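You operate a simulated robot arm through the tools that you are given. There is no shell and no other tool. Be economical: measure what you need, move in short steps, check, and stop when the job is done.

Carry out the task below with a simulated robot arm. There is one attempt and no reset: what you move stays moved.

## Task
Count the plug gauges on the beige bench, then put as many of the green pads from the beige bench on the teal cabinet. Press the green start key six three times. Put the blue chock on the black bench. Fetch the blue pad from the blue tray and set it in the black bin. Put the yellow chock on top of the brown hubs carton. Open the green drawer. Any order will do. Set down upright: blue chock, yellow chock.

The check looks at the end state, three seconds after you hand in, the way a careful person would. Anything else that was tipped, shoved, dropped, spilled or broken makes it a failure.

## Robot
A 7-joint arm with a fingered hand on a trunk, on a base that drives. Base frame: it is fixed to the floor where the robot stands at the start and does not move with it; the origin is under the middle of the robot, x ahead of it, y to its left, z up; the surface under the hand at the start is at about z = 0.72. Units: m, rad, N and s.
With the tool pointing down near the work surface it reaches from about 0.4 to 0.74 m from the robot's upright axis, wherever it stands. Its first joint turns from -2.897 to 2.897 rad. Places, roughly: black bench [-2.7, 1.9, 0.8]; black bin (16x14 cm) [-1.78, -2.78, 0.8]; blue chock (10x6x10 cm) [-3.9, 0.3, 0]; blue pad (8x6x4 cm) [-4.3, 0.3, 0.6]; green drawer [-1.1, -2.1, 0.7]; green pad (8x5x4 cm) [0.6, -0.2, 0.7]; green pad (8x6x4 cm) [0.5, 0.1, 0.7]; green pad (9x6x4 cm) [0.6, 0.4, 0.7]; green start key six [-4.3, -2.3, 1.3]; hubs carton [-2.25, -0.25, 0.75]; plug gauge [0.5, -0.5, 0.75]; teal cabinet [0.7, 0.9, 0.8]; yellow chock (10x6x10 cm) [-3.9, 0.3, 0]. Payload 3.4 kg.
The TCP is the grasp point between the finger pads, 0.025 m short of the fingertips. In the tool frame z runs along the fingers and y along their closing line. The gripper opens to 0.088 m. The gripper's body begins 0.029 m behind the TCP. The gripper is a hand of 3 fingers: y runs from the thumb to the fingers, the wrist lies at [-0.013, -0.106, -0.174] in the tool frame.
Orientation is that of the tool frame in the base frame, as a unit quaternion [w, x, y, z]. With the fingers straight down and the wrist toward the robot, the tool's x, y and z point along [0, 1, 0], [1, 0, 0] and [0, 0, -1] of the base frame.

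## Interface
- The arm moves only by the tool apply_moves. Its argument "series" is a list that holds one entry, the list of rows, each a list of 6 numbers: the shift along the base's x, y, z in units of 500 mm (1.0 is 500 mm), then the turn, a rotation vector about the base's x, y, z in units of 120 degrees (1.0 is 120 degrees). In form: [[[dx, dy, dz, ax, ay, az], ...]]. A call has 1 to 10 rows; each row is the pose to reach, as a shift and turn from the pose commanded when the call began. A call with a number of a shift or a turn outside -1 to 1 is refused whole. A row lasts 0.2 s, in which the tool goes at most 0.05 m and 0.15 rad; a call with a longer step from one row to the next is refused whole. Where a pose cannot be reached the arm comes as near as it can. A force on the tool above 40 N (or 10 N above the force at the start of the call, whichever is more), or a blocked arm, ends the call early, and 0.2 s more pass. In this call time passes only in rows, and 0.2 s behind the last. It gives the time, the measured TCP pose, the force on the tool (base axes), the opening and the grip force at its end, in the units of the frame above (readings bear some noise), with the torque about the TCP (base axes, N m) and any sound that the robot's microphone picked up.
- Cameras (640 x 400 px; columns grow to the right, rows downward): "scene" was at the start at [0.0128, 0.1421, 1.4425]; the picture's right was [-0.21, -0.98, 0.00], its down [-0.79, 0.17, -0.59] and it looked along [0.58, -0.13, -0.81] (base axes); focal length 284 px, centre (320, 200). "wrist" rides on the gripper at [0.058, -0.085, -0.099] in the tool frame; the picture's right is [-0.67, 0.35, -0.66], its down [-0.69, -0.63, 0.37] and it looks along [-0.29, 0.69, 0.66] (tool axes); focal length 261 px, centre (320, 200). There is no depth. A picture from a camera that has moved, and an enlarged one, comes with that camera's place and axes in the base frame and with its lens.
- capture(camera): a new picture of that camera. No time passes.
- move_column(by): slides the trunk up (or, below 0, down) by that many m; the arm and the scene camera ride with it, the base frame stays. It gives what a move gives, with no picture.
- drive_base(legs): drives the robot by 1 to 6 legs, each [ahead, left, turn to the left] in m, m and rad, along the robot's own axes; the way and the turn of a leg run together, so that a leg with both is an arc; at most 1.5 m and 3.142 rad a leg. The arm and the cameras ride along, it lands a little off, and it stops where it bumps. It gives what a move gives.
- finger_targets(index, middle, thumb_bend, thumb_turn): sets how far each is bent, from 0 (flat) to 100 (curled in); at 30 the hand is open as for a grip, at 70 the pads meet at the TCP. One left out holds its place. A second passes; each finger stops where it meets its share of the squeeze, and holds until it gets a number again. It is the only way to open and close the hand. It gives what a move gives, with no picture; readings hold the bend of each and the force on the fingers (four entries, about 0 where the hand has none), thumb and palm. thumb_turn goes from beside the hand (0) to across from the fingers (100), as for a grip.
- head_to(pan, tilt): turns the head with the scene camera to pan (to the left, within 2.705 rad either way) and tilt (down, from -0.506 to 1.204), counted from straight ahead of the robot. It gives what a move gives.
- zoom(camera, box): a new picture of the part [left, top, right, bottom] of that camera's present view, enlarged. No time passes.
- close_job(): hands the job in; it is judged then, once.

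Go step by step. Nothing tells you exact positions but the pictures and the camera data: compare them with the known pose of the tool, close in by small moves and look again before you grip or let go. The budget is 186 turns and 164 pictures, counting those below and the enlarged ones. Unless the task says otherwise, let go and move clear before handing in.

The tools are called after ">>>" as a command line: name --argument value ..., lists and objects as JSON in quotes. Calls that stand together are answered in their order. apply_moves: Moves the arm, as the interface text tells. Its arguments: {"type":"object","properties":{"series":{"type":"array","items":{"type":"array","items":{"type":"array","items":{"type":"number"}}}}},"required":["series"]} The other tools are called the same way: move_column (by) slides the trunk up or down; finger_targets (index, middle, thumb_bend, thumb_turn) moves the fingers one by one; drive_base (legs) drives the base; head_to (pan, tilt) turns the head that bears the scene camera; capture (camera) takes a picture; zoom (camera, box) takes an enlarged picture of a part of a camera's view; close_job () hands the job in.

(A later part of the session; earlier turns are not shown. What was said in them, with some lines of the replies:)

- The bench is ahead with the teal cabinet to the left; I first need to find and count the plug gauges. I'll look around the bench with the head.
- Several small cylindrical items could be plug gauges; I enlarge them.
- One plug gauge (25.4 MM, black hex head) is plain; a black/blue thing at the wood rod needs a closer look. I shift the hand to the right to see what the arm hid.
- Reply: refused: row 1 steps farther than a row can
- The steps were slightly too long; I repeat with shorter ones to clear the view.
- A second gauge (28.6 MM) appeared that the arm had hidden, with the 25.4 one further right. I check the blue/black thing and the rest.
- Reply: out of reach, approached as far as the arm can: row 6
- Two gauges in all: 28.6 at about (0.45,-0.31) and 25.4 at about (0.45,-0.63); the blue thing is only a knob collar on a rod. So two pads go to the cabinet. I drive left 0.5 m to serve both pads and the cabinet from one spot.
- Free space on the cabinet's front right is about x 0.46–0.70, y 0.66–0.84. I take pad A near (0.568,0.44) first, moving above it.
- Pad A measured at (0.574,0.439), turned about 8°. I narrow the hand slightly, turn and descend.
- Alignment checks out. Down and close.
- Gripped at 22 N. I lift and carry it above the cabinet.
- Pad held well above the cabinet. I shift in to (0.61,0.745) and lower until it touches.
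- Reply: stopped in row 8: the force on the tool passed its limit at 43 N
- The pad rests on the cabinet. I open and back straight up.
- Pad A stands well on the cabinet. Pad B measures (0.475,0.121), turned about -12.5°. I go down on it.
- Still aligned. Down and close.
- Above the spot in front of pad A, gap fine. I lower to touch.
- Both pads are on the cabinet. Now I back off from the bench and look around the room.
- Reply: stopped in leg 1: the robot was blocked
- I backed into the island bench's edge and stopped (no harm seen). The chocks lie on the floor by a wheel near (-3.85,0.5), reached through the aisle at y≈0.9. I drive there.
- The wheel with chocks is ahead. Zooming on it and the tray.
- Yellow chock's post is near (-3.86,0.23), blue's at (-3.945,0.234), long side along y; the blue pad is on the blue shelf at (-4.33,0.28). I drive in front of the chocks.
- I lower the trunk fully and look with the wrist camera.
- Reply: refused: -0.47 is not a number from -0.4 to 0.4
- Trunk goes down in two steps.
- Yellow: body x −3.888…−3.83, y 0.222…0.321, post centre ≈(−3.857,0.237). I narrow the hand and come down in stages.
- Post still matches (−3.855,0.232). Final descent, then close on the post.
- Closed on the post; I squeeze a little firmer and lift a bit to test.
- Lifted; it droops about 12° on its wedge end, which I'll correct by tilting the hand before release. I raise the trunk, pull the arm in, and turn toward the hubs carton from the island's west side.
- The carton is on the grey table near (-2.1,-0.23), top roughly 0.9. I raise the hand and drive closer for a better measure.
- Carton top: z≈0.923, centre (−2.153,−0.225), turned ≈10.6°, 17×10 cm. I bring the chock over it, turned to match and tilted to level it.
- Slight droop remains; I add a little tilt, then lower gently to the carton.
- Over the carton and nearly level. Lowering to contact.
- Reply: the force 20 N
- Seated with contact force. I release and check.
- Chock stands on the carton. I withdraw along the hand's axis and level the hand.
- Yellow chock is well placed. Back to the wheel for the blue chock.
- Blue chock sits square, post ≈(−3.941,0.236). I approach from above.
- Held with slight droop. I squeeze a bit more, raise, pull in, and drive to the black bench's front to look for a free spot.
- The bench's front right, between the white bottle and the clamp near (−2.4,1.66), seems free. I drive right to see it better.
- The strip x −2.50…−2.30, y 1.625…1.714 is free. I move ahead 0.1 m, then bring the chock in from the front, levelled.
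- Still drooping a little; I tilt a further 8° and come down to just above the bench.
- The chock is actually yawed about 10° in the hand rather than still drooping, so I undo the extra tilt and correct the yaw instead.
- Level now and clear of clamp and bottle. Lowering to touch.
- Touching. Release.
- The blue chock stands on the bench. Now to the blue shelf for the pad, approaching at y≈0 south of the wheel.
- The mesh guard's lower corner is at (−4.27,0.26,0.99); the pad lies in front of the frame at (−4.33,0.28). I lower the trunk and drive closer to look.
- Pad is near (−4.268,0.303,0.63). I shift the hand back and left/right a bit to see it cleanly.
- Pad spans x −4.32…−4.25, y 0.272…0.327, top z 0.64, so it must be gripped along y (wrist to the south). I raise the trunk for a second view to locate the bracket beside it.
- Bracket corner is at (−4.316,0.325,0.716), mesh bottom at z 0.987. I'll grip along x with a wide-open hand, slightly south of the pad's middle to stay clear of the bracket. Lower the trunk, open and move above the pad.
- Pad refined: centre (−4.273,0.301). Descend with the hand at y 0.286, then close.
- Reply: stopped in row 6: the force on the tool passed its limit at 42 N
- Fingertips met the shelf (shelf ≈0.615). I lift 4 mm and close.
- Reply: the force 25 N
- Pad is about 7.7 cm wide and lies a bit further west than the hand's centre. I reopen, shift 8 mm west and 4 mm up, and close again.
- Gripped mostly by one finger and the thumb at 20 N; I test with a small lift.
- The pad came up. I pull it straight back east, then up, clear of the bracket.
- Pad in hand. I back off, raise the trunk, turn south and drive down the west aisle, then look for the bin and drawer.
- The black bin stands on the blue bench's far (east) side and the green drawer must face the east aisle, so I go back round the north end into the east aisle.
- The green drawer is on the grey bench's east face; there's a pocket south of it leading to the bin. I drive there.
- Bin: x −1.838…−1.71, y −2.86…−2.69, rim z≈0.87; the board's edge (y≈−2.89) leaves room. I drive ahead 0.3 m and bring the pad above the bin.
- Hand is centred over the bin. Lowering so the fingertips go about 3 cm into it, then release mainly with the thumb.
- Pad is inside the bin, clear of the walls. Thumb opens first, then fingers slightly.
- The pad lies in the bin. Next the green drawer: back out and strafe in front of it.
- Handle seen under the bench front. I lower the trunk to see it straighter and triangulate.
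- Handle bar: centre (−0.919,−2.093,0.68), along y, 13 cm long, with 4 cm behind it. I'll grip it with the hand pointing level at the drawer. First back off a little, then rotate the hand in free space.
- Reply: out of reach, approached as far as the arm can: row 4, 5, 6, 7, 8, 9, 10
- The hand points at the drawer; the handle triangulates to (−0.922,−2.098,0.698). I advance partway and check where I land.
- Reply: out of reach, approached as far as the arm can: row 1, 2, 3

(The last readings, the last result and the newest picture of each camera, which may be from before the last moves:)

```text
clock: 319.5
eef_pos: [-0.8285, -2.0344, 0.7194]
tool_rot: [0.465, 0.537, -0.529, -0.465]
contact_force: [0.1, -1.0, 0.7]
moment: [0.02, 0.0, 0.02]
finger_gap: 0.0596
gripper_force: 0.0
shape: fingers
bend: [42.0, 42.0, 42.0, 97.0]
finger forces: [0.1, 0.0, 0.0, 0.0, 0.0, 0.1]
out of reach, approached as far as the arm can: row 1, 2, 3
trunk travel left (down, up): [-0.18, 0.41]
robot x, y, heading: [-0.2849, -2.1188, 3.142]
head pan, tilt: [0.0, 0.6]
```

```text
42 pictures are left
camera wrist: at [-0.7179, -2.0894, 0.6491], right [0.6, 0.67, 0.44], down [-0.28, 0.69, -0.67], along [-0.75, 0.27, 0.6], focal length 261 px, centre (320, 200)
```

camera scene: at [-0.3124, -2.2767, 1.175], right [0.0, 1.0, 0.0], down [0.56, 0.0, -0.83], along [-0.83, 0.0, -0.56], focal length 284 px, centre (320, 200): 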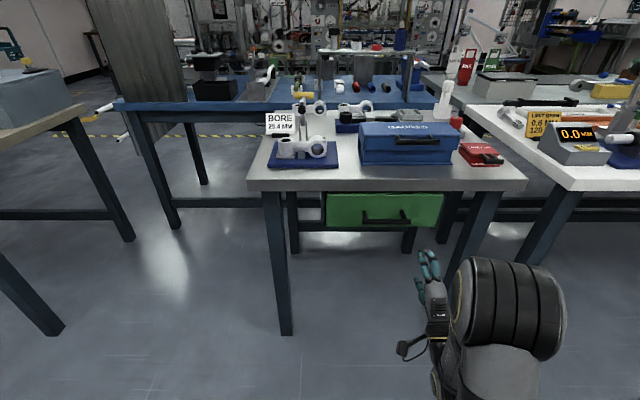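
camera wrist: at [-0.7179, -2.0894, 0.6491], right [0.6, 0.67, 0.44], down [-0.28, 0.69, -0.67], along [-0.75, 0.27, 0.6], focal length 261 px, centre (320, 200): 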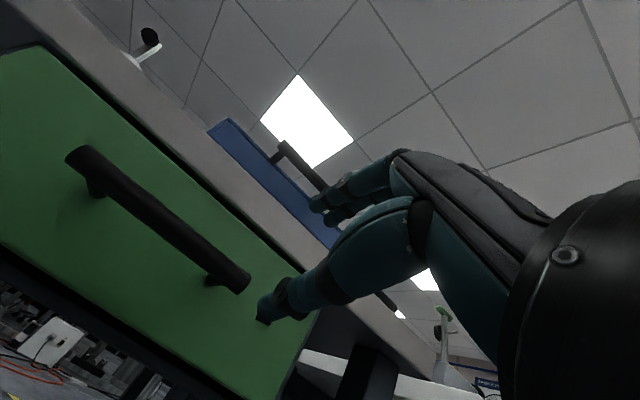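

The arm is at its limit in y, so I use the base and trunk for the last alignment.

>>> move_column --by -0.022

>>> drive_base --legs '[[0, 0.064, 0]]'

>>> capture --camera "wrist"

>>> capture --camera "scene"

```text
clock: 320.2
eef_pos: [-0.8289, -2.0338, 0.6962]
tool_rot: [0.465, 0.537, -0.529, -0.465]
contact_force: [0.1, -0.6, 0.6]
moment: [0.0, 0.0, 0.0]
finger_gap: 0.0594
gripper_force: 0.0
shape: fingers
bend: [42.0, 42.0, 42.0, 97.0]
finger forces: [0.0, 0.1, 0.0, 0.0, 0.0, 0.0]
trunk travel left (down, up): [-0.158, 0.432]
robot x, y, heading: [-0.2818, -2.1179, 3.139]
head pan, tilt: [0.0, 0.6]
```

```text
clock: 321.2
eef_pos: [-0.8279, -2.0999, 0.6977]
tool_rot: [0.465, 0.537, -0.528, -0.465]
contact_force: [0.0, -0.3, -0.3]
moment: [0.01, 0.0, 0.0]
finger_gap: 0.0594
gripper_force: 0.1
shape: fingers
bend: [42.0, 42.0, 42.0, 97.0]
finger forces: [0.1, 0.0, 0.0, 0.0, 0.0, 0.0]
trunk travel left (down, up): [-0.158, 0.432]
robot x, y, heading: [-0.2814, -2.1832, 3.148]
head pan, tilt: [0.0, 0.6]
```

```text
41 pictures are left
camera wrist: at [-0.7177, -2.1543, 0.6269], right [0.6, 0.67, 0.44], down [-0.28, 0.69, -0.67], along [-0.75, 0.27, 0.6], focal length 261 px, centre (320, 200)
```

wrist: 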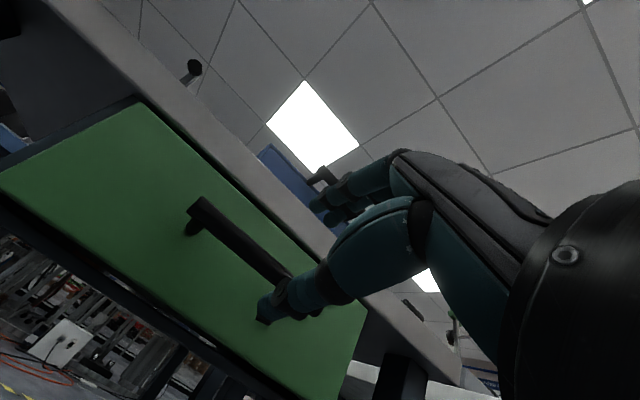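

```text
40 pictures are left
camera scene: at [-0.3124, -2.3413, 1.153], right [0.0, 1.0, 0.0], down [0.56, 0.0, -0.83], along [-0.83, 0.0, -0.56], focal length 284 px, centre (320, 200)
```

scene: 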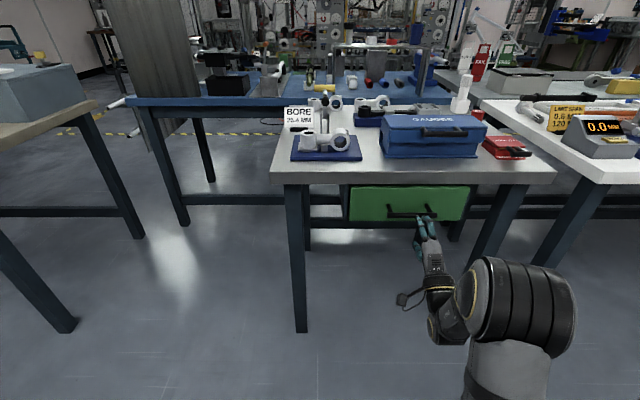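

Aligned in height and side. Driving ahead 8.3 cm so the fingers straddle the bar.

>>> drive_base --legs '[[0.083, 0, 0]]'

>>> capture --camera "wrist"

>>> zoom --camera "scene" --box '[340, 160, 500, 290]'

```text
clock: 322.2
eef_pos: [-0.9112, -2.0985, 0.6975]
tool_rot: [0.465, 0.537, -0.529, -0.464]
contact_force: [-0.4, 0.5, -0.2]
moment: [0.02, -0.02, 0.02]
finger_gap: 0.0596
gripper_force: 0.2
shape: fingers
bend: [42.0, 42.0, 42.0, 97.0]
finger forces: [0.1, 0.0, 0.1, 0.1, 0.1, 0.0]
trunk travel left (down, up): [-0.158, 0.432]
robot x, y, heading: [-0.3655, -2.1829, 3.134]
head pan, tilt: [0.0, 0.6]
```

```text
39 pictures are left
camera wrist: at [-0.801, -2.154, 0.627], right [0.6, 0.67, 0.44], down [-0.28, 0.69, -0.67], along [-0.75, 0.27, 0.6], focal length 261 px, centre (320, 200)
```

wrist: 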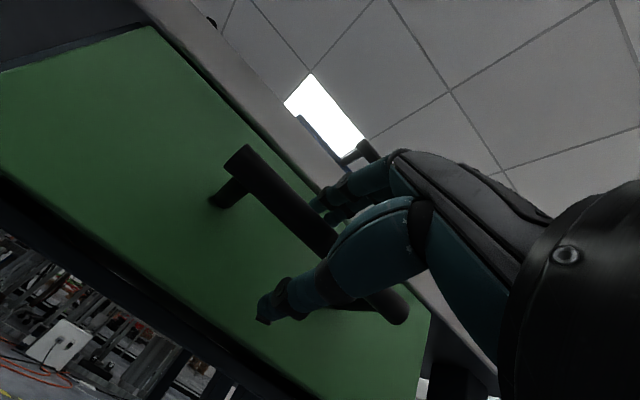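

```text
3.08 times, centred on (420, 225) of scene
camera zoom: at [-0.3958, -2.3413, 1.153], right [0.0, 1.0, 0.0], down [0.56, 0.0, -0.83], along [-0.83, 0.0, -0.56], focal length 874 px, centre (12, 123)
```

zoom: 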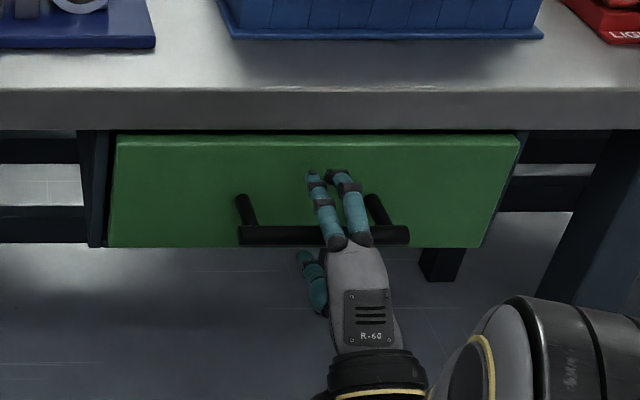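

Two fingers are over the bar, thumb below. I close on it.

>>> finger_targets --index 75 --middle 75 --thumb_bend 72

>>> zoom --camera "scene" --box '[340, 160, 500, 290]'

```text
clock: 323.2
eef_pos: [-0.9102, -2.0988, 0.6971]
tool_rot: [0.464, 0.537, -0.529, -0.464]
contact_force: [-0.2, 0.2, -1.9]
moment: [0.03, -0.01, 0.04]
finger_gap: 0.0
gripper_force: 1.3
shape: fingers
bend: [74.0, 75.0, 70.0, 97.0]
finger forces: [0.2, 0.6, 0.1, 0.1, 1.3, 0.0]
trunk travel left (down, up): [-0.158, 0.432]
robot x, y, heading: [-0.3676, -2.1831, 3.144]
head pan, tilt: [0.0, 0.6]
```

```text
3.08 times, centred on (420, 225) of scene
camera zoom: at [-0.3961, -2.3412, 1.153], right [0.0, 1.0, 0.0], down [0.57, 0.0, -0.82], along [-0.82, 0.0, -0.57], focal length 874 px, centre (12, 123)
```

zoom: 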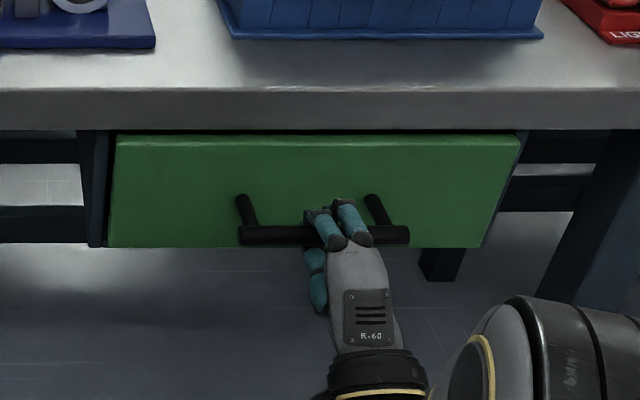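

The fingers closed behind the bar, hooking it. I pull back with the base.

>>> drive_base --legs '[[-0.12, 0, 0]]'

>>> capture --camera "scene"

```text
clock: 324.5
eef_pos: [-0.7905, -2.0983, 0.6967]
tool_rot: [0.464, 0.535, -0.53, -0.466]
contact_force: [0.4, 0.4, -1.2]
moment: [-0.02, 0.0, 0.01]
finger_gap: 0.0001
gripper_force: 0.8
shape: fingers
bend: [74.0, 75.0, 70.0, 97.0]
finger forces: [0.1, 0.1, 0.1, 0.0, 1.3, 0.0]
trunk travel left (down, up): [-0.158, 0.432]
robot x, y, heading: [-0.249, -2.1843, 3.138]
head pan, tilt: [0.0, 0.6]
```

```text
36 pictures are left
camera scene: at [-0.2756, -2.3414, 1.153], right [0.0, 1.0, 0.0], down [0.57, 0.0, -0.82], along [-0.82, 0.0, -0.57], focal length 284 px, centre (320, 200)
```

scene: 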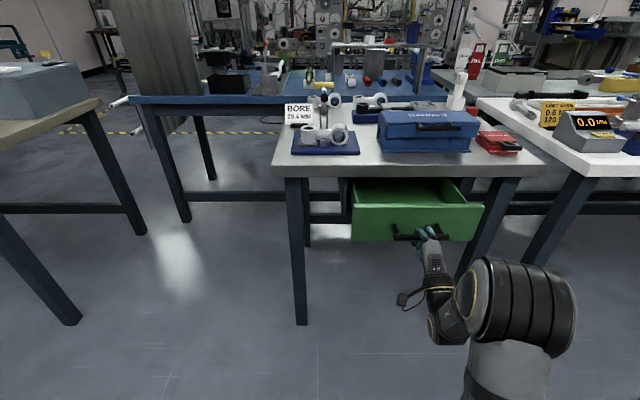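

Drawer is open about 12 cm. I pull 8 cm more.

>>> drive_base --legs '[[-0.08, 0, 0]]'

>>> apply_moves --series '[[[0.05, 0, 0, 0, 0, 0], [0.1, 0, 0, 0, 0, 0]]]'

>>> capture --camera "scene"

```text
clock: 325.5
eef_pos: [-0.7113, -2.0976, 0.6976]
tool_rot: [0.464, 0.535, -0.53, -0.466]
contact_force: [-0.4, 0.0, -1.7]
moment: [0.04, 0.03, -0.03]
finger_gap: 0.0001
gripper_force: 0.7
shape: fingers
bend: [74.0, 75.0, 70.0, 97.0]
finger forces: [0.1, 0.0, 0.0, 0.1, 1.1, 0.1]
trunk travel left (down, up): [-0.158, 0.432]
robot x, y, heading: [-0.1667, -2.1847, 3.133]
head pan, tilt: [0.0, 0.6]
```

```text
clock: 326.1
eef_pos: [-0.66, -2.0989, 0.6988]
tool_rot: [0.463, 0.536, -0.53, -0.466]
contact_force: [-1.3, 1.5, -1.5]
moment: [0.0, 0.01, 0.0]
finger_gap: 0.0001
gripper_force: 1.6
shape: fingers
bend: [74.0, 75.0, 70.0, 97.0]
finger forces: [0.2, 1.3, 0.0, 0.1, 1.8, 0.1]
trunk travel left (down, up): [-0.158, 0.432]
robot x, y, heading: [-0.1651, -2.1845, 3.132]
head pan, tilt: [0.0, 0.6]
```

```text
35 pictures are left
camera scene: at [-0.1971, -2.3416, 1.153], right [0.0, 1.0, 0.0], down [0.57, 0.0, -0.82], along [-0.82, 0.0, -0.57], focal length 284 px, centre (320, 200)
```

scene: 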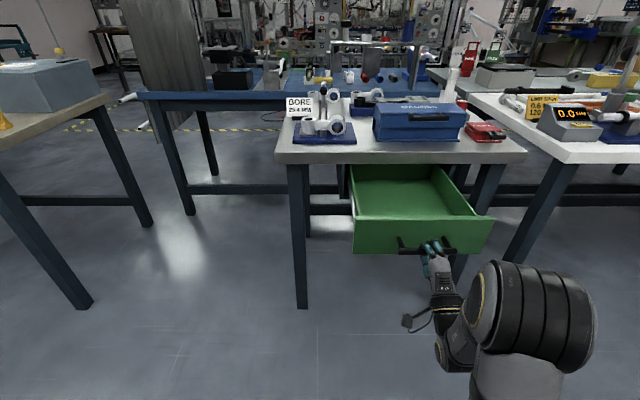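

Drawer is clearly open. I open the hand and withdraw straight back.

>>> finger_targets --index 40 --middle 40 --thumb_bend 40

>>> apply_moves --series '[[[0.04, 0, 0, 0, 0, 0], [0.08, 0, 0, 0, 0, 0], [0.13, 0, 0, 0, 0, 0]]]'

>>> capture --camera "scene"

>>> capture --camera "wrist"

```text
clock: 327.1
eef_pos: [-0.6609, -2.0991, 0.699]
tool_rot: [0.464, 0.536, -0.53, -0.466]
contact_force: [-0.4, -0.6, 0.8]
moment: [0.01, -0.04, -0.02]
finger_gap: 0.063
gripper_force: 0.0
shape: fingers
bend: [40.0, 40.0, 40.0, 97.0]
finger forces: [0.0, 0.0, 0.0, 0.0, 0.0, 0.1]
trunk travel left (down, up): [-0.158, 0.432]
robot x, y, heading: [-0.169, -2.1818, 3.136]
head pan, tilt: [0.0, 0.6]
```

```text
clock: 327.9
eef_pos: [-0.6096, -2.0908, 0.6932]
tool_rot: [0.464, 0.535, -0.53, -0.467]
contact_force: [-0.5, 0.3, 0.2]
moment: [0.02, -0.01, 0.01]
finger_gap: 0.0632
gripper_force: 0.1
shape: fingers
bend: [40.0, 40.0, 40.0, 97.0]
finger forces: [0.1, 0.0, 0.0, 0.0, 0.0, 0.0]
out of reach, approached as far as the arm can: row 3
trunk travel left (down, up): [-0.158, 0.432]
robot x, y, heading: [-0.1692, -2.1878, 3.134]
head pan, tilt: [0.0, 0.6]
```

```text
34 pictures are left
camera scene: at [-0.1966, -2.3418, 1.153], right [0.0, 1.0, 0.0], down [0.56, 0.0, -0.83], along [-0.83, 0.0, -0.56], focal length 284 px, centre (320, 200)
```

scene: 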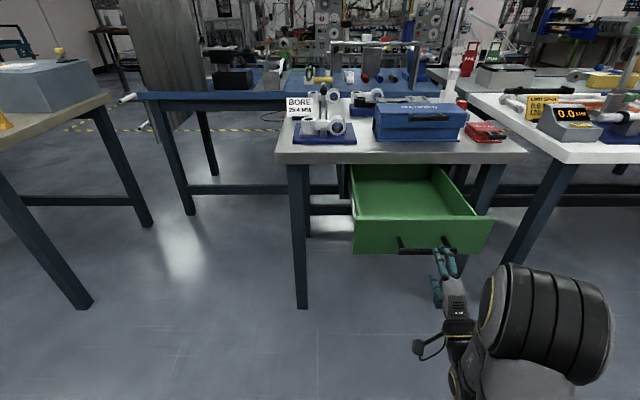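

```text
33 pictures are left
camera wrist: at [-0.4996, -2.1455, 0.6217], right [0.6, 0.67, 0.44], down [-0.28, 0.69, -0.67], along [-0.75, 0.28, 0.6], focal length 261 px, centre (320, 200)
```

wrist: 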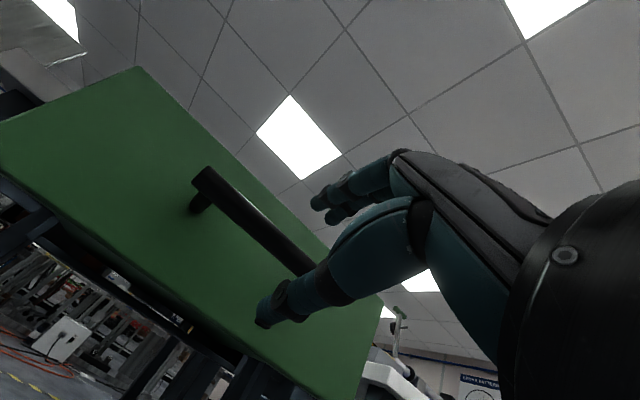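

The hand is clear of the handle. I raise the trunk and go around the north end to the west side, toward the start keys.

>>> move_column --by 0.4

>>> drive_base --legs '[[0, 0.5, 0], [0.3, 0, 0], [0, 0, -1.57], [1.5, 0, 0], [1.5, 0, 0], [0.6, 0, 0]]'

```text
clock: 331.8
eef_pos: [-0.6086, -2.0896, 1.0924]
tool_rot: [0.464, 0.536, -0.529, -0.466]
contact_force: [0.2, 0.1, -0.3]
moment: [-0.01, -0.02, -0.01]
finger_gap: 0.0631
gripper_force: 0.1
shape: fingers
bend: [40.0, 40.0, 40.0, 97.0]
finger forces: [0.1, 0.0, 0.1, 0.1, 0.0, 0.0]
trunk travel left (down, up): [-0.558, 0.032]
robot x, y, heading: [-0.1724, -2.1832, 3.132]
head pan, tilt: [0.0, 0.6]
```

```text
clock: 357.3
eef_pos: [-0.3167, 1.3769, 1.0925]
tool_rot: [0.008, 0.003, 0.753, 0.658]
contact_force: [0.0, -0.5, 0.3]
moment: [0.0, 0.0, -0.03]
finger_gap: 0.063
gripper_force: 0.1
shape: fingers
bend: [40.0, 40.0, 40.0, 97.0]
finger forces: [0.0, 0.0, 0.0, 0.0, 0.0, 0.0]
trunk travel left (down, up): [-0.558, 0.032]
robot x, y, heading: [-0.4159, 0.9366, 1.542]
head pan, tilt: [0.0, 0.6]
```

>>> drive_base --legs '[[0, 0, 1.6], [1.5, 0, 0], [1.1, 0, 0], [0, 0, 1.57], [1.5, 0, 0], [0.7, 0, 0]]'

>>> head_to --pan -0.75 --tilt 0.25

>>> capture --camera "scene"

```text
clock: 388.0
eef_pos: [-3.1388, -1.7538, 1.0918]
tool_rot: [0.657, 0.754, -0.004, -0.009]
contact_force: [-0.7, 0.0, 0.0]
moment: [-0.01, -0.05, 0.0]
finger_gap: 0.063
gripper_force: 0.1
shape: fingers
bend: [40.0, 40.0, 40.0, 97.0]
finger forces: [0.0, 0.1, 0.0, 0.0, 0.0, 0.1]
trunk travel left (down, up): [-0.558, 0.032]
robot x, y, heading: [-3.035, -1.3172, -1.599]
head pan, tilt: [0.0, 0.6]
```

```text
clock: 389.1
eef_pos: [-3.139, -1.7551, 1.0921]
tool_rot: [0.657, 0.754, -0.003, -0.008]
contact_force: [0.1, -0.3, -0.1]
moment: [0.01, -0.01, 0.01]
finger_gap: 0.0631
gripper_force: 0.0
shape: fingers
bend: [40.0, 40.0, 40.0, 97.0]
finger forces: [0.0, 0.1, 0.0, 0.1, 0.1, 0.0]
trunk travel left (down, up): [-0.558, 0.032]
robot x, y, heading: [-3.0335, -1.3169, -1.595]
head pan, tilt: [-0.75, 0.25]
```

```text
32 pictures are left
camera scene: at [-2.9401, -1.3272, 1.5852], right [-0.71, 0.7, 0.0], down [0.17, 0.18, -0.97], along [-0.68, -0.69, -0.25], focal length 284 px, centre (320, 200)
```

scene: 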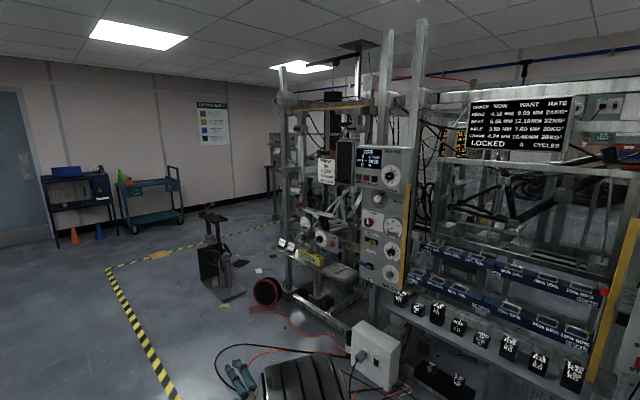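

>>> zoom --camera "scene" --box '[340, 135, 430, 215]'

>>> zoom --camera "scene" --box '[260, 120, 440, 300]'

```text
5.00 times, centred on (385, 175) of scene
camera zoom: at [-2.9401, -1.3272, 1.5852], right [-0.71, 0.7, 0.0], down [0.17, 0.18, -0.97], along [-0.68, -0.69, -0.25], focal length 1419 px, centre (-5, 325)
```

zoom: 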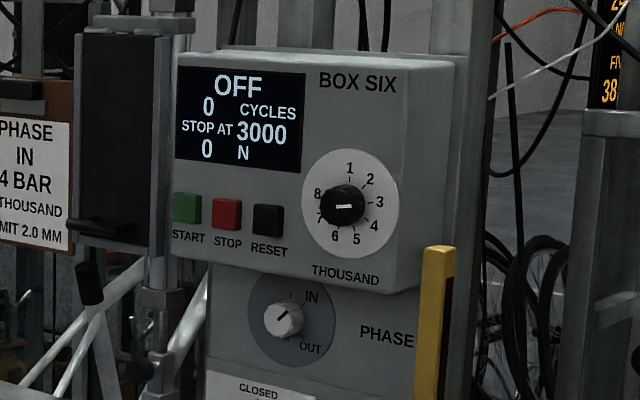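

```text
2.22 times, centred on (350, 210) of scene
camera zoom: at [-2.9401, -1.3272, 1.5852], right [-0.71, 0.7, 0.0], down [0.17, 0.18, -0.97], along [-0.68, -0.69, -0.25], focal length 631 px, centre (253, 178)
```

zoom: 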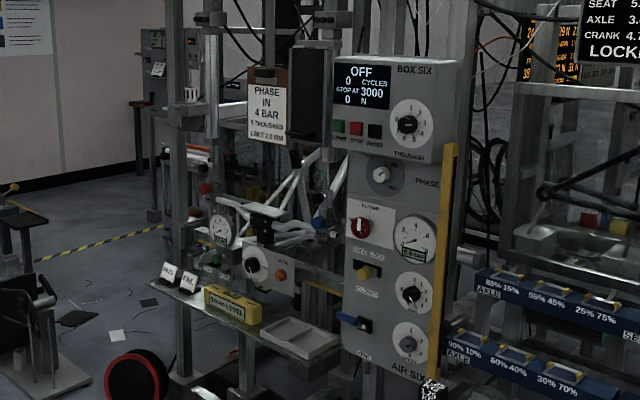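

"BOX SIX" panel with green START key near (−4.27,−2.35,1.30). I check the floor in front of it for cables before driving up.

>>> drive_base --legs '[[0.9, 0, 0.02], [0, 0, -1.57]]'

>>> head_to --pan 0.0 --tilt 0.6

>>> capture --camera "scene"

```text
clock: 397.7
eef_pos: [-3.4838, -2.1054, 1.0923]
tool_rot: [-0.459, -0.53, 0.535, 0.471]
contact_force: [-0.4, 0.9, 0.7]
moment: [-0.01, -0.03, -0.01]
finger_gap: 0.0635
gripper_force: 0.0
shape: fingers
bend: [40.0, 40.0, 40.0, 97.0]
finger forces: [0.0, 0.1, 0.0, 0.1, 0.0, 0.1]
trunk travel left (down, up): [-0.558, 0.032]
robot x, y, heading: [-3.0429, -2.2089, 3.118]
head pan, tilt: [-0.75, 0.25]
```

```text
clock: 398.8
eef_pos: [-3.4832, -2.1044, 1.092]
tool_rot: [-0.459, -0.531, 0.535, 0.47]
contact_force: [-0.5, 0.5, -0.8]
moment: [0.0, -0.04, 0.02]
finger_gap: 0.0629
gripper_force: 0.1
shape: fingers
bend: [40.0, 40.0, 40.0, 97.0]
finger forces: [0.0, 0.0, 0.1, 0.1, 0.1, 0.0]
trunk travel left (down, up): [-0.558, 0.032]
robot x, y, heading: [-3.0456, -2.2067, 3.121]
head pan, tilt: [0.0, 0.6]
```

```text
29 pictures are left
camera scene: at [-3.0756, -2.3648, 1.5531], right [0.03, 1.0, 0.0], down [0.56, -0.01, -0.83], along [-0.83, 0.02, -0.56], focal length 284 px, centre (320, 200)
```

scene: 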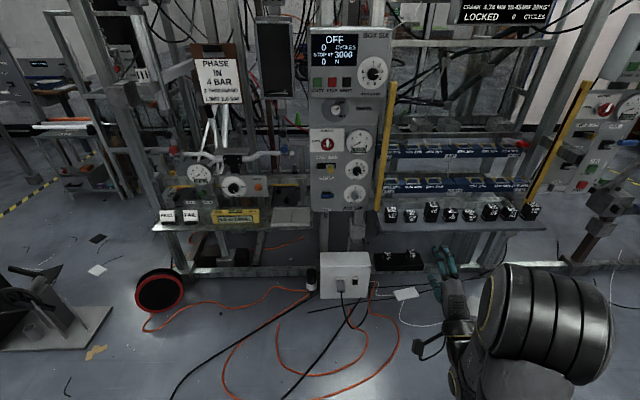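

START key: (−4.267,−2.354,1.302). I'll press with the closed fingertips pointing level. I close the hand and drive up in line with the key, keeping as far back as reach allows.

>>> finger_targets --index 72 --middle 72 --thumb_bend 72

>>> drive_base --legs '[[0, 0.25, 0.02], [0.42, 0, 0]]'

>>> apply_moves --series '[[[-0.02, 0, 0.08, 0, 0, 0], [-0.04, 0, 0.16, 0, 0, 0], [-0.06, 0, 0.24, 0, 0, 0], [-0.08, 0, 0.32, 0, 0, 0], [-0.12, 0, 0.38, 0, 0, 0], [-0.18, 0, 0.42, 0, 0, 0]]]'

>>> capture --camera "wrist"

>>> head_to --pan 0.0 --tilt 0.35

>>> capture --camera "scene"

```text
clock: 399.8
eef_pos: [-3.4835, -2.1054, 1.0924]
tool_rot: [-0.46, -0.531, 0.534, 0.47]
contact_force: [-0.7, 0.0, -0.2]
moment: [0.02, -0.02, 0.01]
finger_gap: 0.0001
gripper_force: 0.0
shape: fingers
bend: [72.0, 72.0, 71.0, 97.0]
finger forces: [0.0, 0.0, 0.0, 0.0, 0.1, 0.0]
trunk travel left (down, up): [-0.558, 0.032]
robot x, y, heading: [-3.0453, -2.2087, 3.115]
head pan, tilt: [0.0, 0.6]
```

```text
clock: 403.8
eef_pos: [-3.904, -2.3565, 1.0916]
tool_rot: [0.463, 0.535, -0.531, -0.466]
contact_force: [0.2, -0.2, -0.1]
moment: [0.0, 0.0, 0.0]
finger_gap: 0.0001
gripper_force: 0.2
shape: fingers
bend: [72.0, 72.0, 71.0, 97.0]
finger forces: [0.0, 0.0, 0.0, 0.1, 0.1, 0.0]
trunk travel left (down, up): [-0.558, 0.032]
robot x, y, heading: [-3.4632, -2.4545, 3.138]
head pan, tilt: [0.0, 0.6]
```

```text
clock: 405.2
eef_pos: [-3.9931, -2.3558, 1.3011]
tool_rot: [0.463, 0.535, -0.531, -0.467]
contact_force: [-0.5, 0.1, -0.7]
moment: [-0.01, 0.01, 0.02]
finger_gap: 0.0
gripper_force: 0.1
shape: fingers
bend: [72.0, 72.0, 71.0, 97.0]
finger forces: [0.0, 0.0, 0.0, 0.0, 0.0, 0.0]
trunk travel left (down, up): [-0.558, 0.032]
robot x, y, heading: [-3.4606, -2.4488, 3.131]
head pan, tilt: [0.0, 0.6]
```

```text
28 pictures are left
camera wrist: at [-3.8834, -2.4119, 1.231], right [0.6, 0.67, 0.44], down [-0.28, 0.69, -0.67], along [-0.75, 0.28, 0.6], focal length 261 px, centre (320, 200)
```

wrist: 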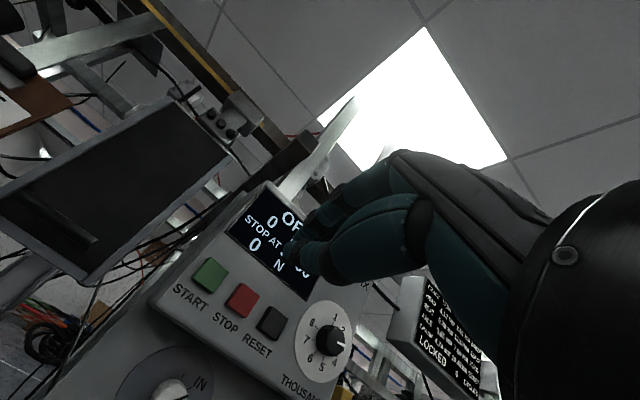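

```text
clock: 406.0
eef_pos: [-3.9936, -2.3551, 1.3016]
tool_rot: [0.463, 0.534, -0.531, -0.467]
contact_force: [0.9, 0.2, 0.5]
moment: [0.0, -0.01, 0.01]
finger_gap: 0.0001
gripper_force: 0.0
shape: fingers
bend: [72.0, 72.0, 71.0, 97.0]
finger forces: [0.0, 0.0, 0.1, 0.0, 0.1, 0.0]
trunk travel left (down, up): [-0.558, 0.032]
robot x, y, heading: [-3.4597, -2.4514, 3.13]
head pan, tilt: [0.0, 0.351]
```

```text
27 pictures are left
camera scene: at [-3.4957, -2.6099, 1.5757], right [0.01, 1.0, 0.0], down [0.34, 0.0, -0.94], along [-0.94, 0.01, -0.34], focal length 284 px, centre (320, 200)
```

scene: 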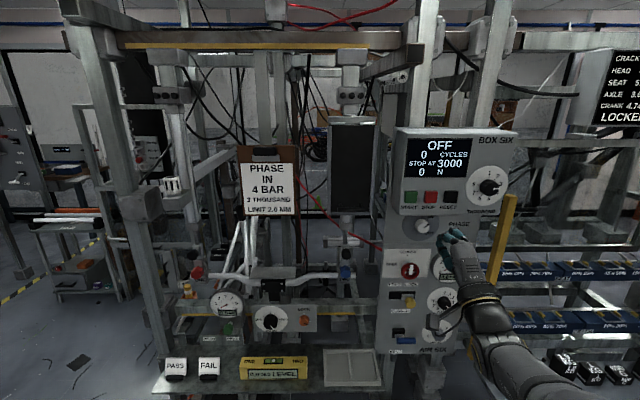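

Key refined to (−4.262,−2.343,1.305). I advance to about 5 cm before it and check the aim.

>>> apply_moves --series '[[[-0.08, 0.01, 0.003, 0, 0, 0], [-0.16, 0.02, 0.006, 0, 0, 0], [-0.24, 0.024, 0.007, 0, 0, 0], [-0.32, 0.024, 0.007, 0, 0, 0], [-0.38, 0.024, 0.007, 0, 0, 0]]]'

>>> capture --camera "wrist"

>>> zoom --camera "scene" --box '[380, 120, 520, 260]'

```text
clock: 407.2
eef_pos: [-4.1852, -2.3429, 1.3063]
tool_rot: [0.463, 0.535, -0.531, -0.466]
contact_force: [0.4, 0.6, -0.1]
moment: [0.03, -0.01, -0.02]
finger_gap: 0.0
gripper_force: 0.1
shape: fingers
bend: [72.0, 72.0, 71.0, 97.0]
finger forces: [0.0, 0.0, 0.1, 0.0, 0.1, 0.1]
trunk travel left (down, up): [-0.558, 0.032]
robot x, y, heading: [-3.4644, -2.453, 3.135]
head pan, tilt: [0.0, 0.351]
```

```text
26 pictures are left
camera wrist: at [-4.0752, -2.3996, 1.2356], right [0.6, 0.67, 0.44], down [-0.28, 0.69, -0.67], along [-0.75, 0.28, 0.6], focal length 261 px, centre (320, 200)
```

wrist: 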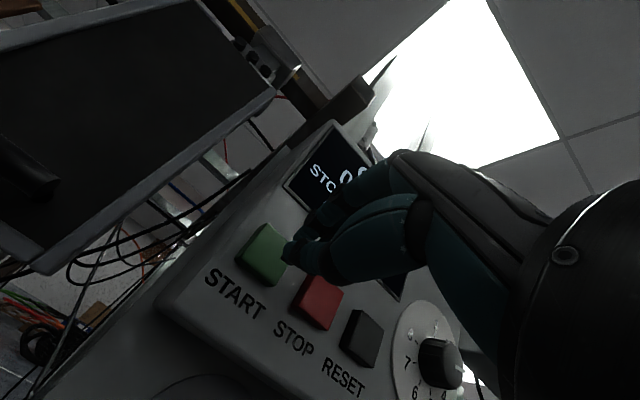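

```text
2.86 times, centred on (450, 190) of scene
camera zoom: at [-3.4964, -2.61, 1.5758], right [0.01, 1.0, 0.0], down [0.34, 0.0, -0.94], along [-0.94, 0.01, -0.34], focal length 811 px, centre (-51, 229)
```

zoom: 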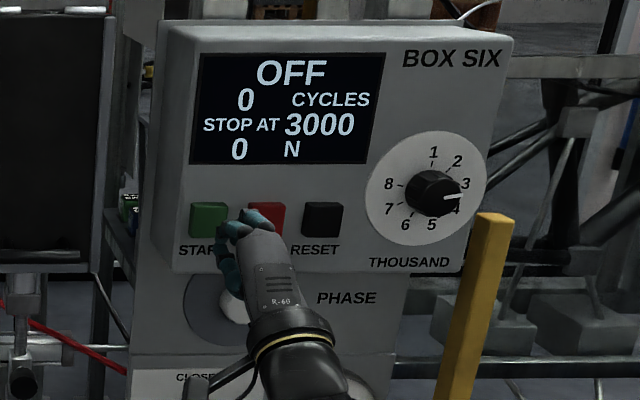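

The finger cluster sits about 1.7 cm north of the TCP, so I shift south 1.7 cm to hit only START, and creep in.

>>> apply_moves --series '[[[0, -0.034, -0.008, 0, 0, 0], [-0.04, -0.034, -0.008, 0, 0, 0], [-0.07, -0.034, -0.008, 0, 0, 0], [-0.084, -0.034, -0.008, 0, 0, 0], [-0.092, -0.034, -0.008, 0, 0, 0]]]'

>>> zoom --camera "scene" --box '[380, 120, 520, 260]'

>>> capture --camera "wrist"

```text
clock: 408.4
eef_pos: [-4.2287, -2.3615, 1.3013]
tool_rot: [0.463, 0.535, -0.531, -0.467]
contact_force: [1.6, 0.3, 0.7]
moment: [0.02, -0.02, 0.04]
finger_gap: 0.0
gripper_force: 1.0
shape: fingers
bend: [72.0, 72.0, 71.0, 97.0]
finger forces: [0.0, 1.1, 0.0, 0.0, 0.1, 0.0]
trunk travel left (down, up): [-0.558, 0.032]
robot x, y, heading: [-3.4637, -2.4493, 3.131]
head pan, tilt: [0.0, 0.351]
heard: click
```

```text
2.86 times, centred on (450, 190) of scene
camera zoom: at [-3.4954, -2.6099, 1.5758], right [0.01, 1.0, 0.0], down [0.34, 0.0, -0.94], along [-0.94, 0.01, -0.34], focal length 811 px, centre (-51, 229)
```

zoom: 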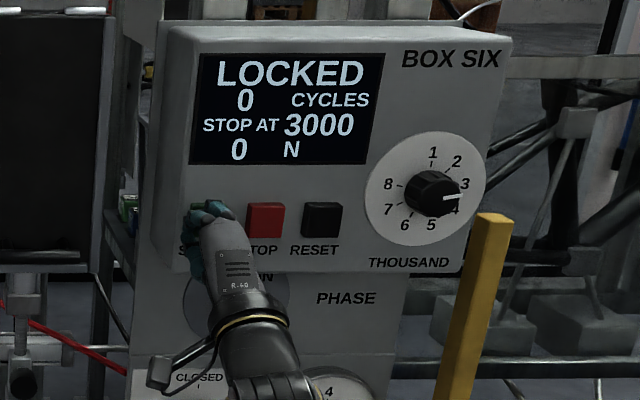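

```text
23 pictures are left
camera wrist: at [-4.1184, -2.4171, 1.2308], right [0.6, 0.67, 0.44], down [-0.28, 0.69, -0.67], along [-0.75, 0.28, 0.6], focal length 261 px, centre (320, 200)
```

wrist: 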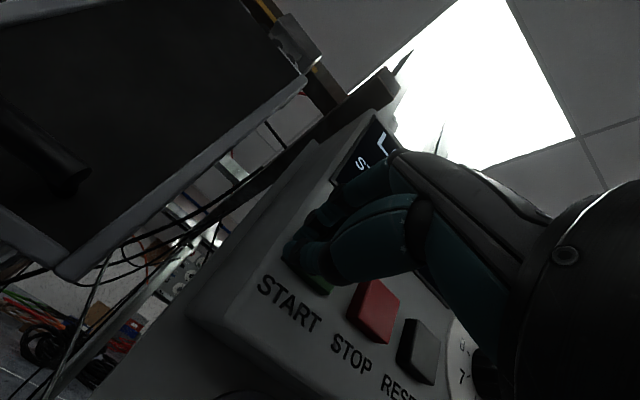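

One click heard and the display changed, so press one registered. I back off 2 cm and press again.

>>> apply_moves --series '[[[0.03, 0, 0, 0, 0, 0], [0.05, 0, 0, 0, 0, 0], [0.05, 0, 0, 0, 0, 0]]]'

>>> apply_moves --series '[[[-0.02, 0, 0, 0, 0, 0], [-0.038, 0, 0, 0, 0, 0], [-0.05, 0, 0, 0, 0, 0]]]'

>>> zoom --camera "scene" --box '[380, 120, 520, 260]'

```text
clock: 409.2
eef_pos: [-4.2041, -2.3607, 1.3009]
tool_rot: [0.463, 0.534, -0.531, -0.467]
contact_force: [-1.0, -0.2, 0.2]
moment: [-0.03, 0.0, 0.02]
finger_gap: 0.0
gripper_force: 0.1
shape: fingers
bend: [72.0, 72.0, 71.0, 97.0]
finger forces: [0.0, 0.0, 0.0, 0.1, 0.0, 0.0]
trunk travel left (down, up): [-0.558, 0.032]
robot x, y, heading: [-3.4603, -2.4509, 3.134]
head pan, tilt: [0.0, 0.351]
```

```text
clock: 410.0
eef_pos: [-4.2283, -2.3611, 1.3012]
tool_rot: [0.463, 0.535, -0.531, -0.466]
contact_force: [1.3, -0.1, 0.8]
moment: [-0.03, -0.03, 0.01]
finger_gap: 0.0
gripper_force: 0.7
shape: fingers
bend: [72.0, 72.0, 71.0, 97.0]
finger forces: [0.0, 1.3, 0.0, 0.0, 0.0, 0.0]
trunk travel left (down, up): [-0.558, 0.032]
robot x, y, heading: [-3.4649, -2.454, 3.132]
head pan, tilt: [0.0, 0.351]
heard: click
```

```text
2.86 times, centred on (450, 190) of scene
camera zoom: at [-3.4953, -2.6099, 1.5758], right [0.01, 1.0, 0.0], down [0.34, 0.0, -0.94], along [-0.94, 0.01, -0.34], focal length 811 px, centre (-51, 229)
```

zoom: 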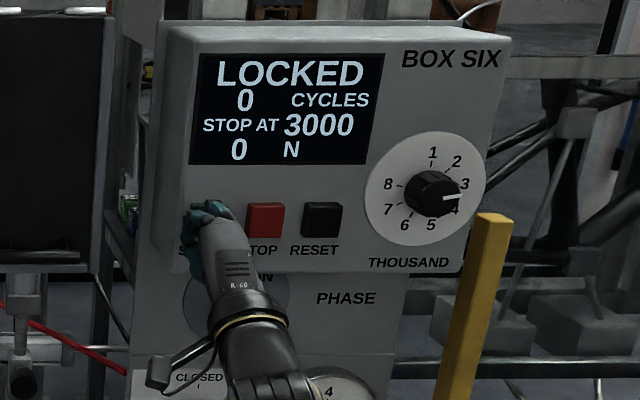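

Second click. Third press, then withdraw well clear.

>>> apply_moves --series '[[[0.03, 0, 0, 0, 0, 0], [0.05, 0, 0, 0, 0, 0], [0.05, 0, 0, 0, 0, 0]]]'

>>> apply_moves --series '[[[-0.02, 0, 0, 0, 0, 0], [-0.038, 0, 0, 0, 0, 0], [-0.05, 0, 0, 0, 0, 0]]]'

>>> apply_moves --series '[[[0.04, 0, 0, 0, 0, 0], [0.12, 0, 0, 0, 0, 0], [0.2, 0, 0, 0, 0, 0], [0.29, 0, 0, 0, 0, 0], [0.38, 0, 0, 0, 0, 0], [0.44, 0, -0.06, 0, 0, 0]]]'

>>> capture --camera "scene"

```text
clock: 410.8
eef_pos: [-4.2042, -2.3612, 1.301]
tool_rot: [0.462, 0.534, -0.532, -0.467]
contact_force: [-0.1, -0.2, 0.8]
moment: [0.01, 0.01, -0.01]
finger_gap: 0.0
gripper_force: 0.2
shape: fingers
bend: [72.0, 72.0, 71.0, 97.0]
finger forces: [0.0, 0.0, 0.0, 0.1, 0.0, 0.0]
trunk travel left (down, up): [-0.558, 0.032]
robot x, y, heading: [-3.4623, -2.4544, 3.128]
head pan, tilt: [0.0, 0.351]
```

```text
clock: 411.6
eef_pos: [-4.2284, -2.3617, 1.3022]
tool_rot: [0.462, 0.535, -0.531, -0.467]
contact_force: [1.6, -0.1, 0.0]
moment: [0.03, -0.03, -0.01]
finger_gap: 0.0
gripper_force: 0.4
shape: fingers
bend: [72.0, 72.0, 71.0, 97.0]
finger forces: [0.0, 0.8, 0.0, 0.0, 0.0, 0.1]
trunk travel left (down, up): [-0.558, 0.032]
robot x, y, heading: [-3.4616, -2.446, 3.13]
head pan, tilt: [0.0, 0.351]
heard: click
```

```text
clock: 413.0
eef_pos: [-4.0068, -2.36, 1.2729]
tool_rot: [0.463, 0.533, -0.531, -0.468]
contact_force: [0.5, 0.4, -0.4]
moment: [-0.02, 0.0, 0.0]
finger_gap: 0.0
gripper_force: 0.0
shape: fingers
bend: [72.0, 72.0, 71.0, 97.0]
finger forces: [0.1, 0.0, 0.0, 0.0, 0.0, 0.1]
trunk travel left (down, up): [-0.558, 0.032]
robot x, y, heading: [-3.458, -2.4521, 3.134]
head pan, tilt: [0.0, 0.351]
```

```text
21 pictures are left
camera scene: at [-3.4956, -2.6099, 1.5758], right [0.01, 1.0, 0.0], down [0.34, 0.0, -0.94], along [-0.94, 0.01, -0.34], focal length 284 px, centre (320, 200)
```

scene: 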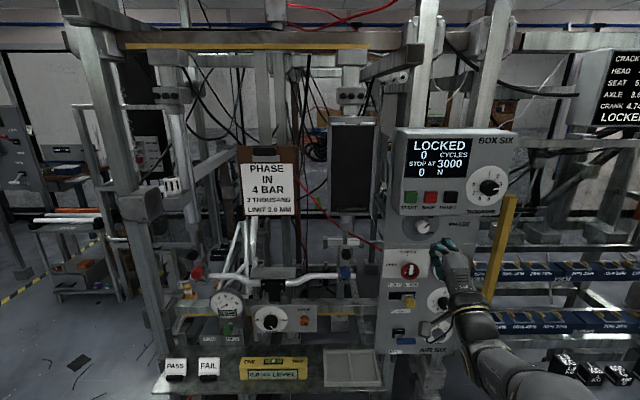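

Three clicks in all. I back away from the rig and take a last look at the chocks.

>>> drive_base --legs '[[-0.4, 0, 0]]'

>>> head_to --pan -1.85 --tilt 0.25

>>> zoom --camera "scene" --box '[160, 100, 480, 300]'

```text
clock: 415.4
eef_pos: [-3.6066, -2.3654, 1.2721]
tool_rot: [0.464, 0.535, -0.53, -0.467]
contact_force: [-0.9, -0.6, 0.2]
moment: [-0.01, 0.02, -0.01]
finger_gap: 0.0001
gripper_force: 0.1
shape: fingers
bend: [72.0, 72.0, 71.0, 97.0]
finger forces: [0.0, 0.2, 0.0, 0.1, 0.1, 0.0]
trunk travel left (down, up): [-0.558, 0.032]
robot x, y, heading: [-3.0624, -2.4541, 3.137]
head pan, tilt: [0.0, 0.351]
```

```text
clock: 417.3
eef_pos: [-3.6071, -2.3654, 1.2725]
tool_rot: [0.463, 0.535, -0.53, -0.467]
contact_force: [0.4, -0.1, 0.2]
moment: [-0.03, 0.01, -0.01]
finger_gap: 0.0001
gripper_force: 0.1
shape: fingers
bend: [72.0, 72.0, 71.0, 97.0]
finger forces: [0.1, 0.0, 0.0, 0.1, 0.1, 0.0]
trunk travel left (down, up): [-0.558, 0.032]
robot x, y, heading: [-3.059, -2.458, 3.138]
head pan, tilt: [-1.85, 0.25]
```

```text
2.00 times, centred on (320, 200) of scene
camera zoom: at [-2.9757, -2.5244, 1.5852], right [0.96, -0.28, 0.0], down [-0.07, -0.24, -0.97], along [0.27, 0.93, -0.25], focal length 568 px, centre (320, 200)
```

zoom: 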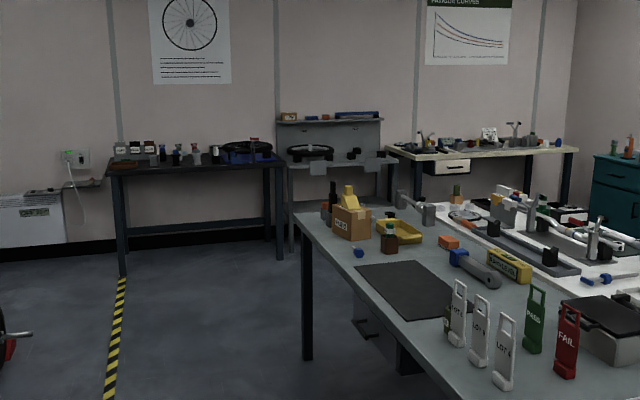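

>>> zoom --camera "scene" --box '[260, 160, 310, 190]'

>>> zoom --camera "scene" --box '[310, 185, 380, 230]'

```text
12.80 times, centred on (285, 175) of scene
camera zoom: at [-2.9757, -2.5244, 1.5852], right [0.96, -0.28, 0.0], down [-0.07, -0.24, -0.97], along [0.27, 0.93, -0.25], focal length 3634 px, centre (768, 520)
```

zoom: 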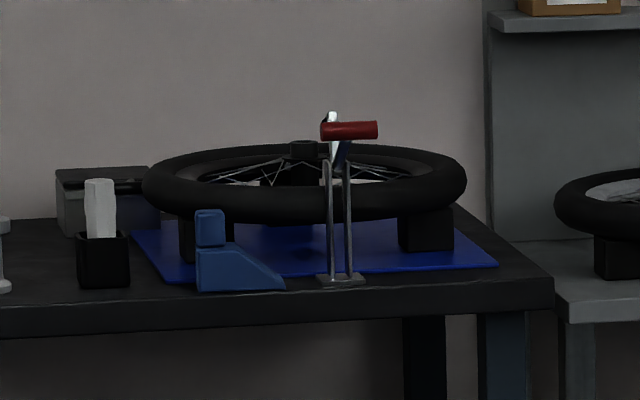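

```text
8.89 times, centred on (345, 208) of scene
camera zoom: at [-2.9757, -2.5244, 1.5852], right [0.96, -0.28, 0.0], down [-0.07, -0.24, -0.97], along [0.27, 0.93, -0.25], focal length 2523 px, centre (98, 133)
```

zoom: 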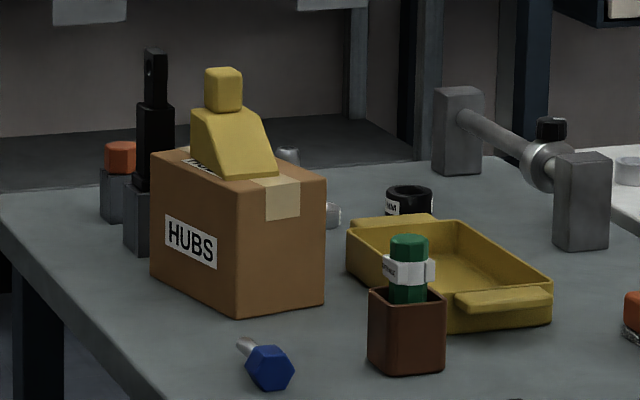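

Both chocks stand upright where they should, the pads, bin and drawer are done, and START on box six has been pressed three times; I hand in.

>>> close_job

```text
The job is handed in.
```

I've finished every part of the task and handed the job in; the result of the check isn't back yet.

- **Plug gauges and green pads:** I counted two plug gauges on the beige bench (28.6 mm and 25.4 mm), so I put two green pads on the teal cabinet. I couldn't see behind the blue waste box, so the count assumes no gauge is hidden there.
- **Start key six:** I pressed it three times and heard a click each time. Its display changed from OFF to LOCKED at the first press.
- **Blue chock:** it stands upright on the black bench.
- **Yellow chock:** it stands upright on top of the hubs carton.
- **Blue pad:** it lies in the black bin.
- **Green drawer:** it is open, about 25 cm.

While backing away from the beige bench early on, the robot bumped the edge of the white bench and stopped. I saw nothing disturbed.
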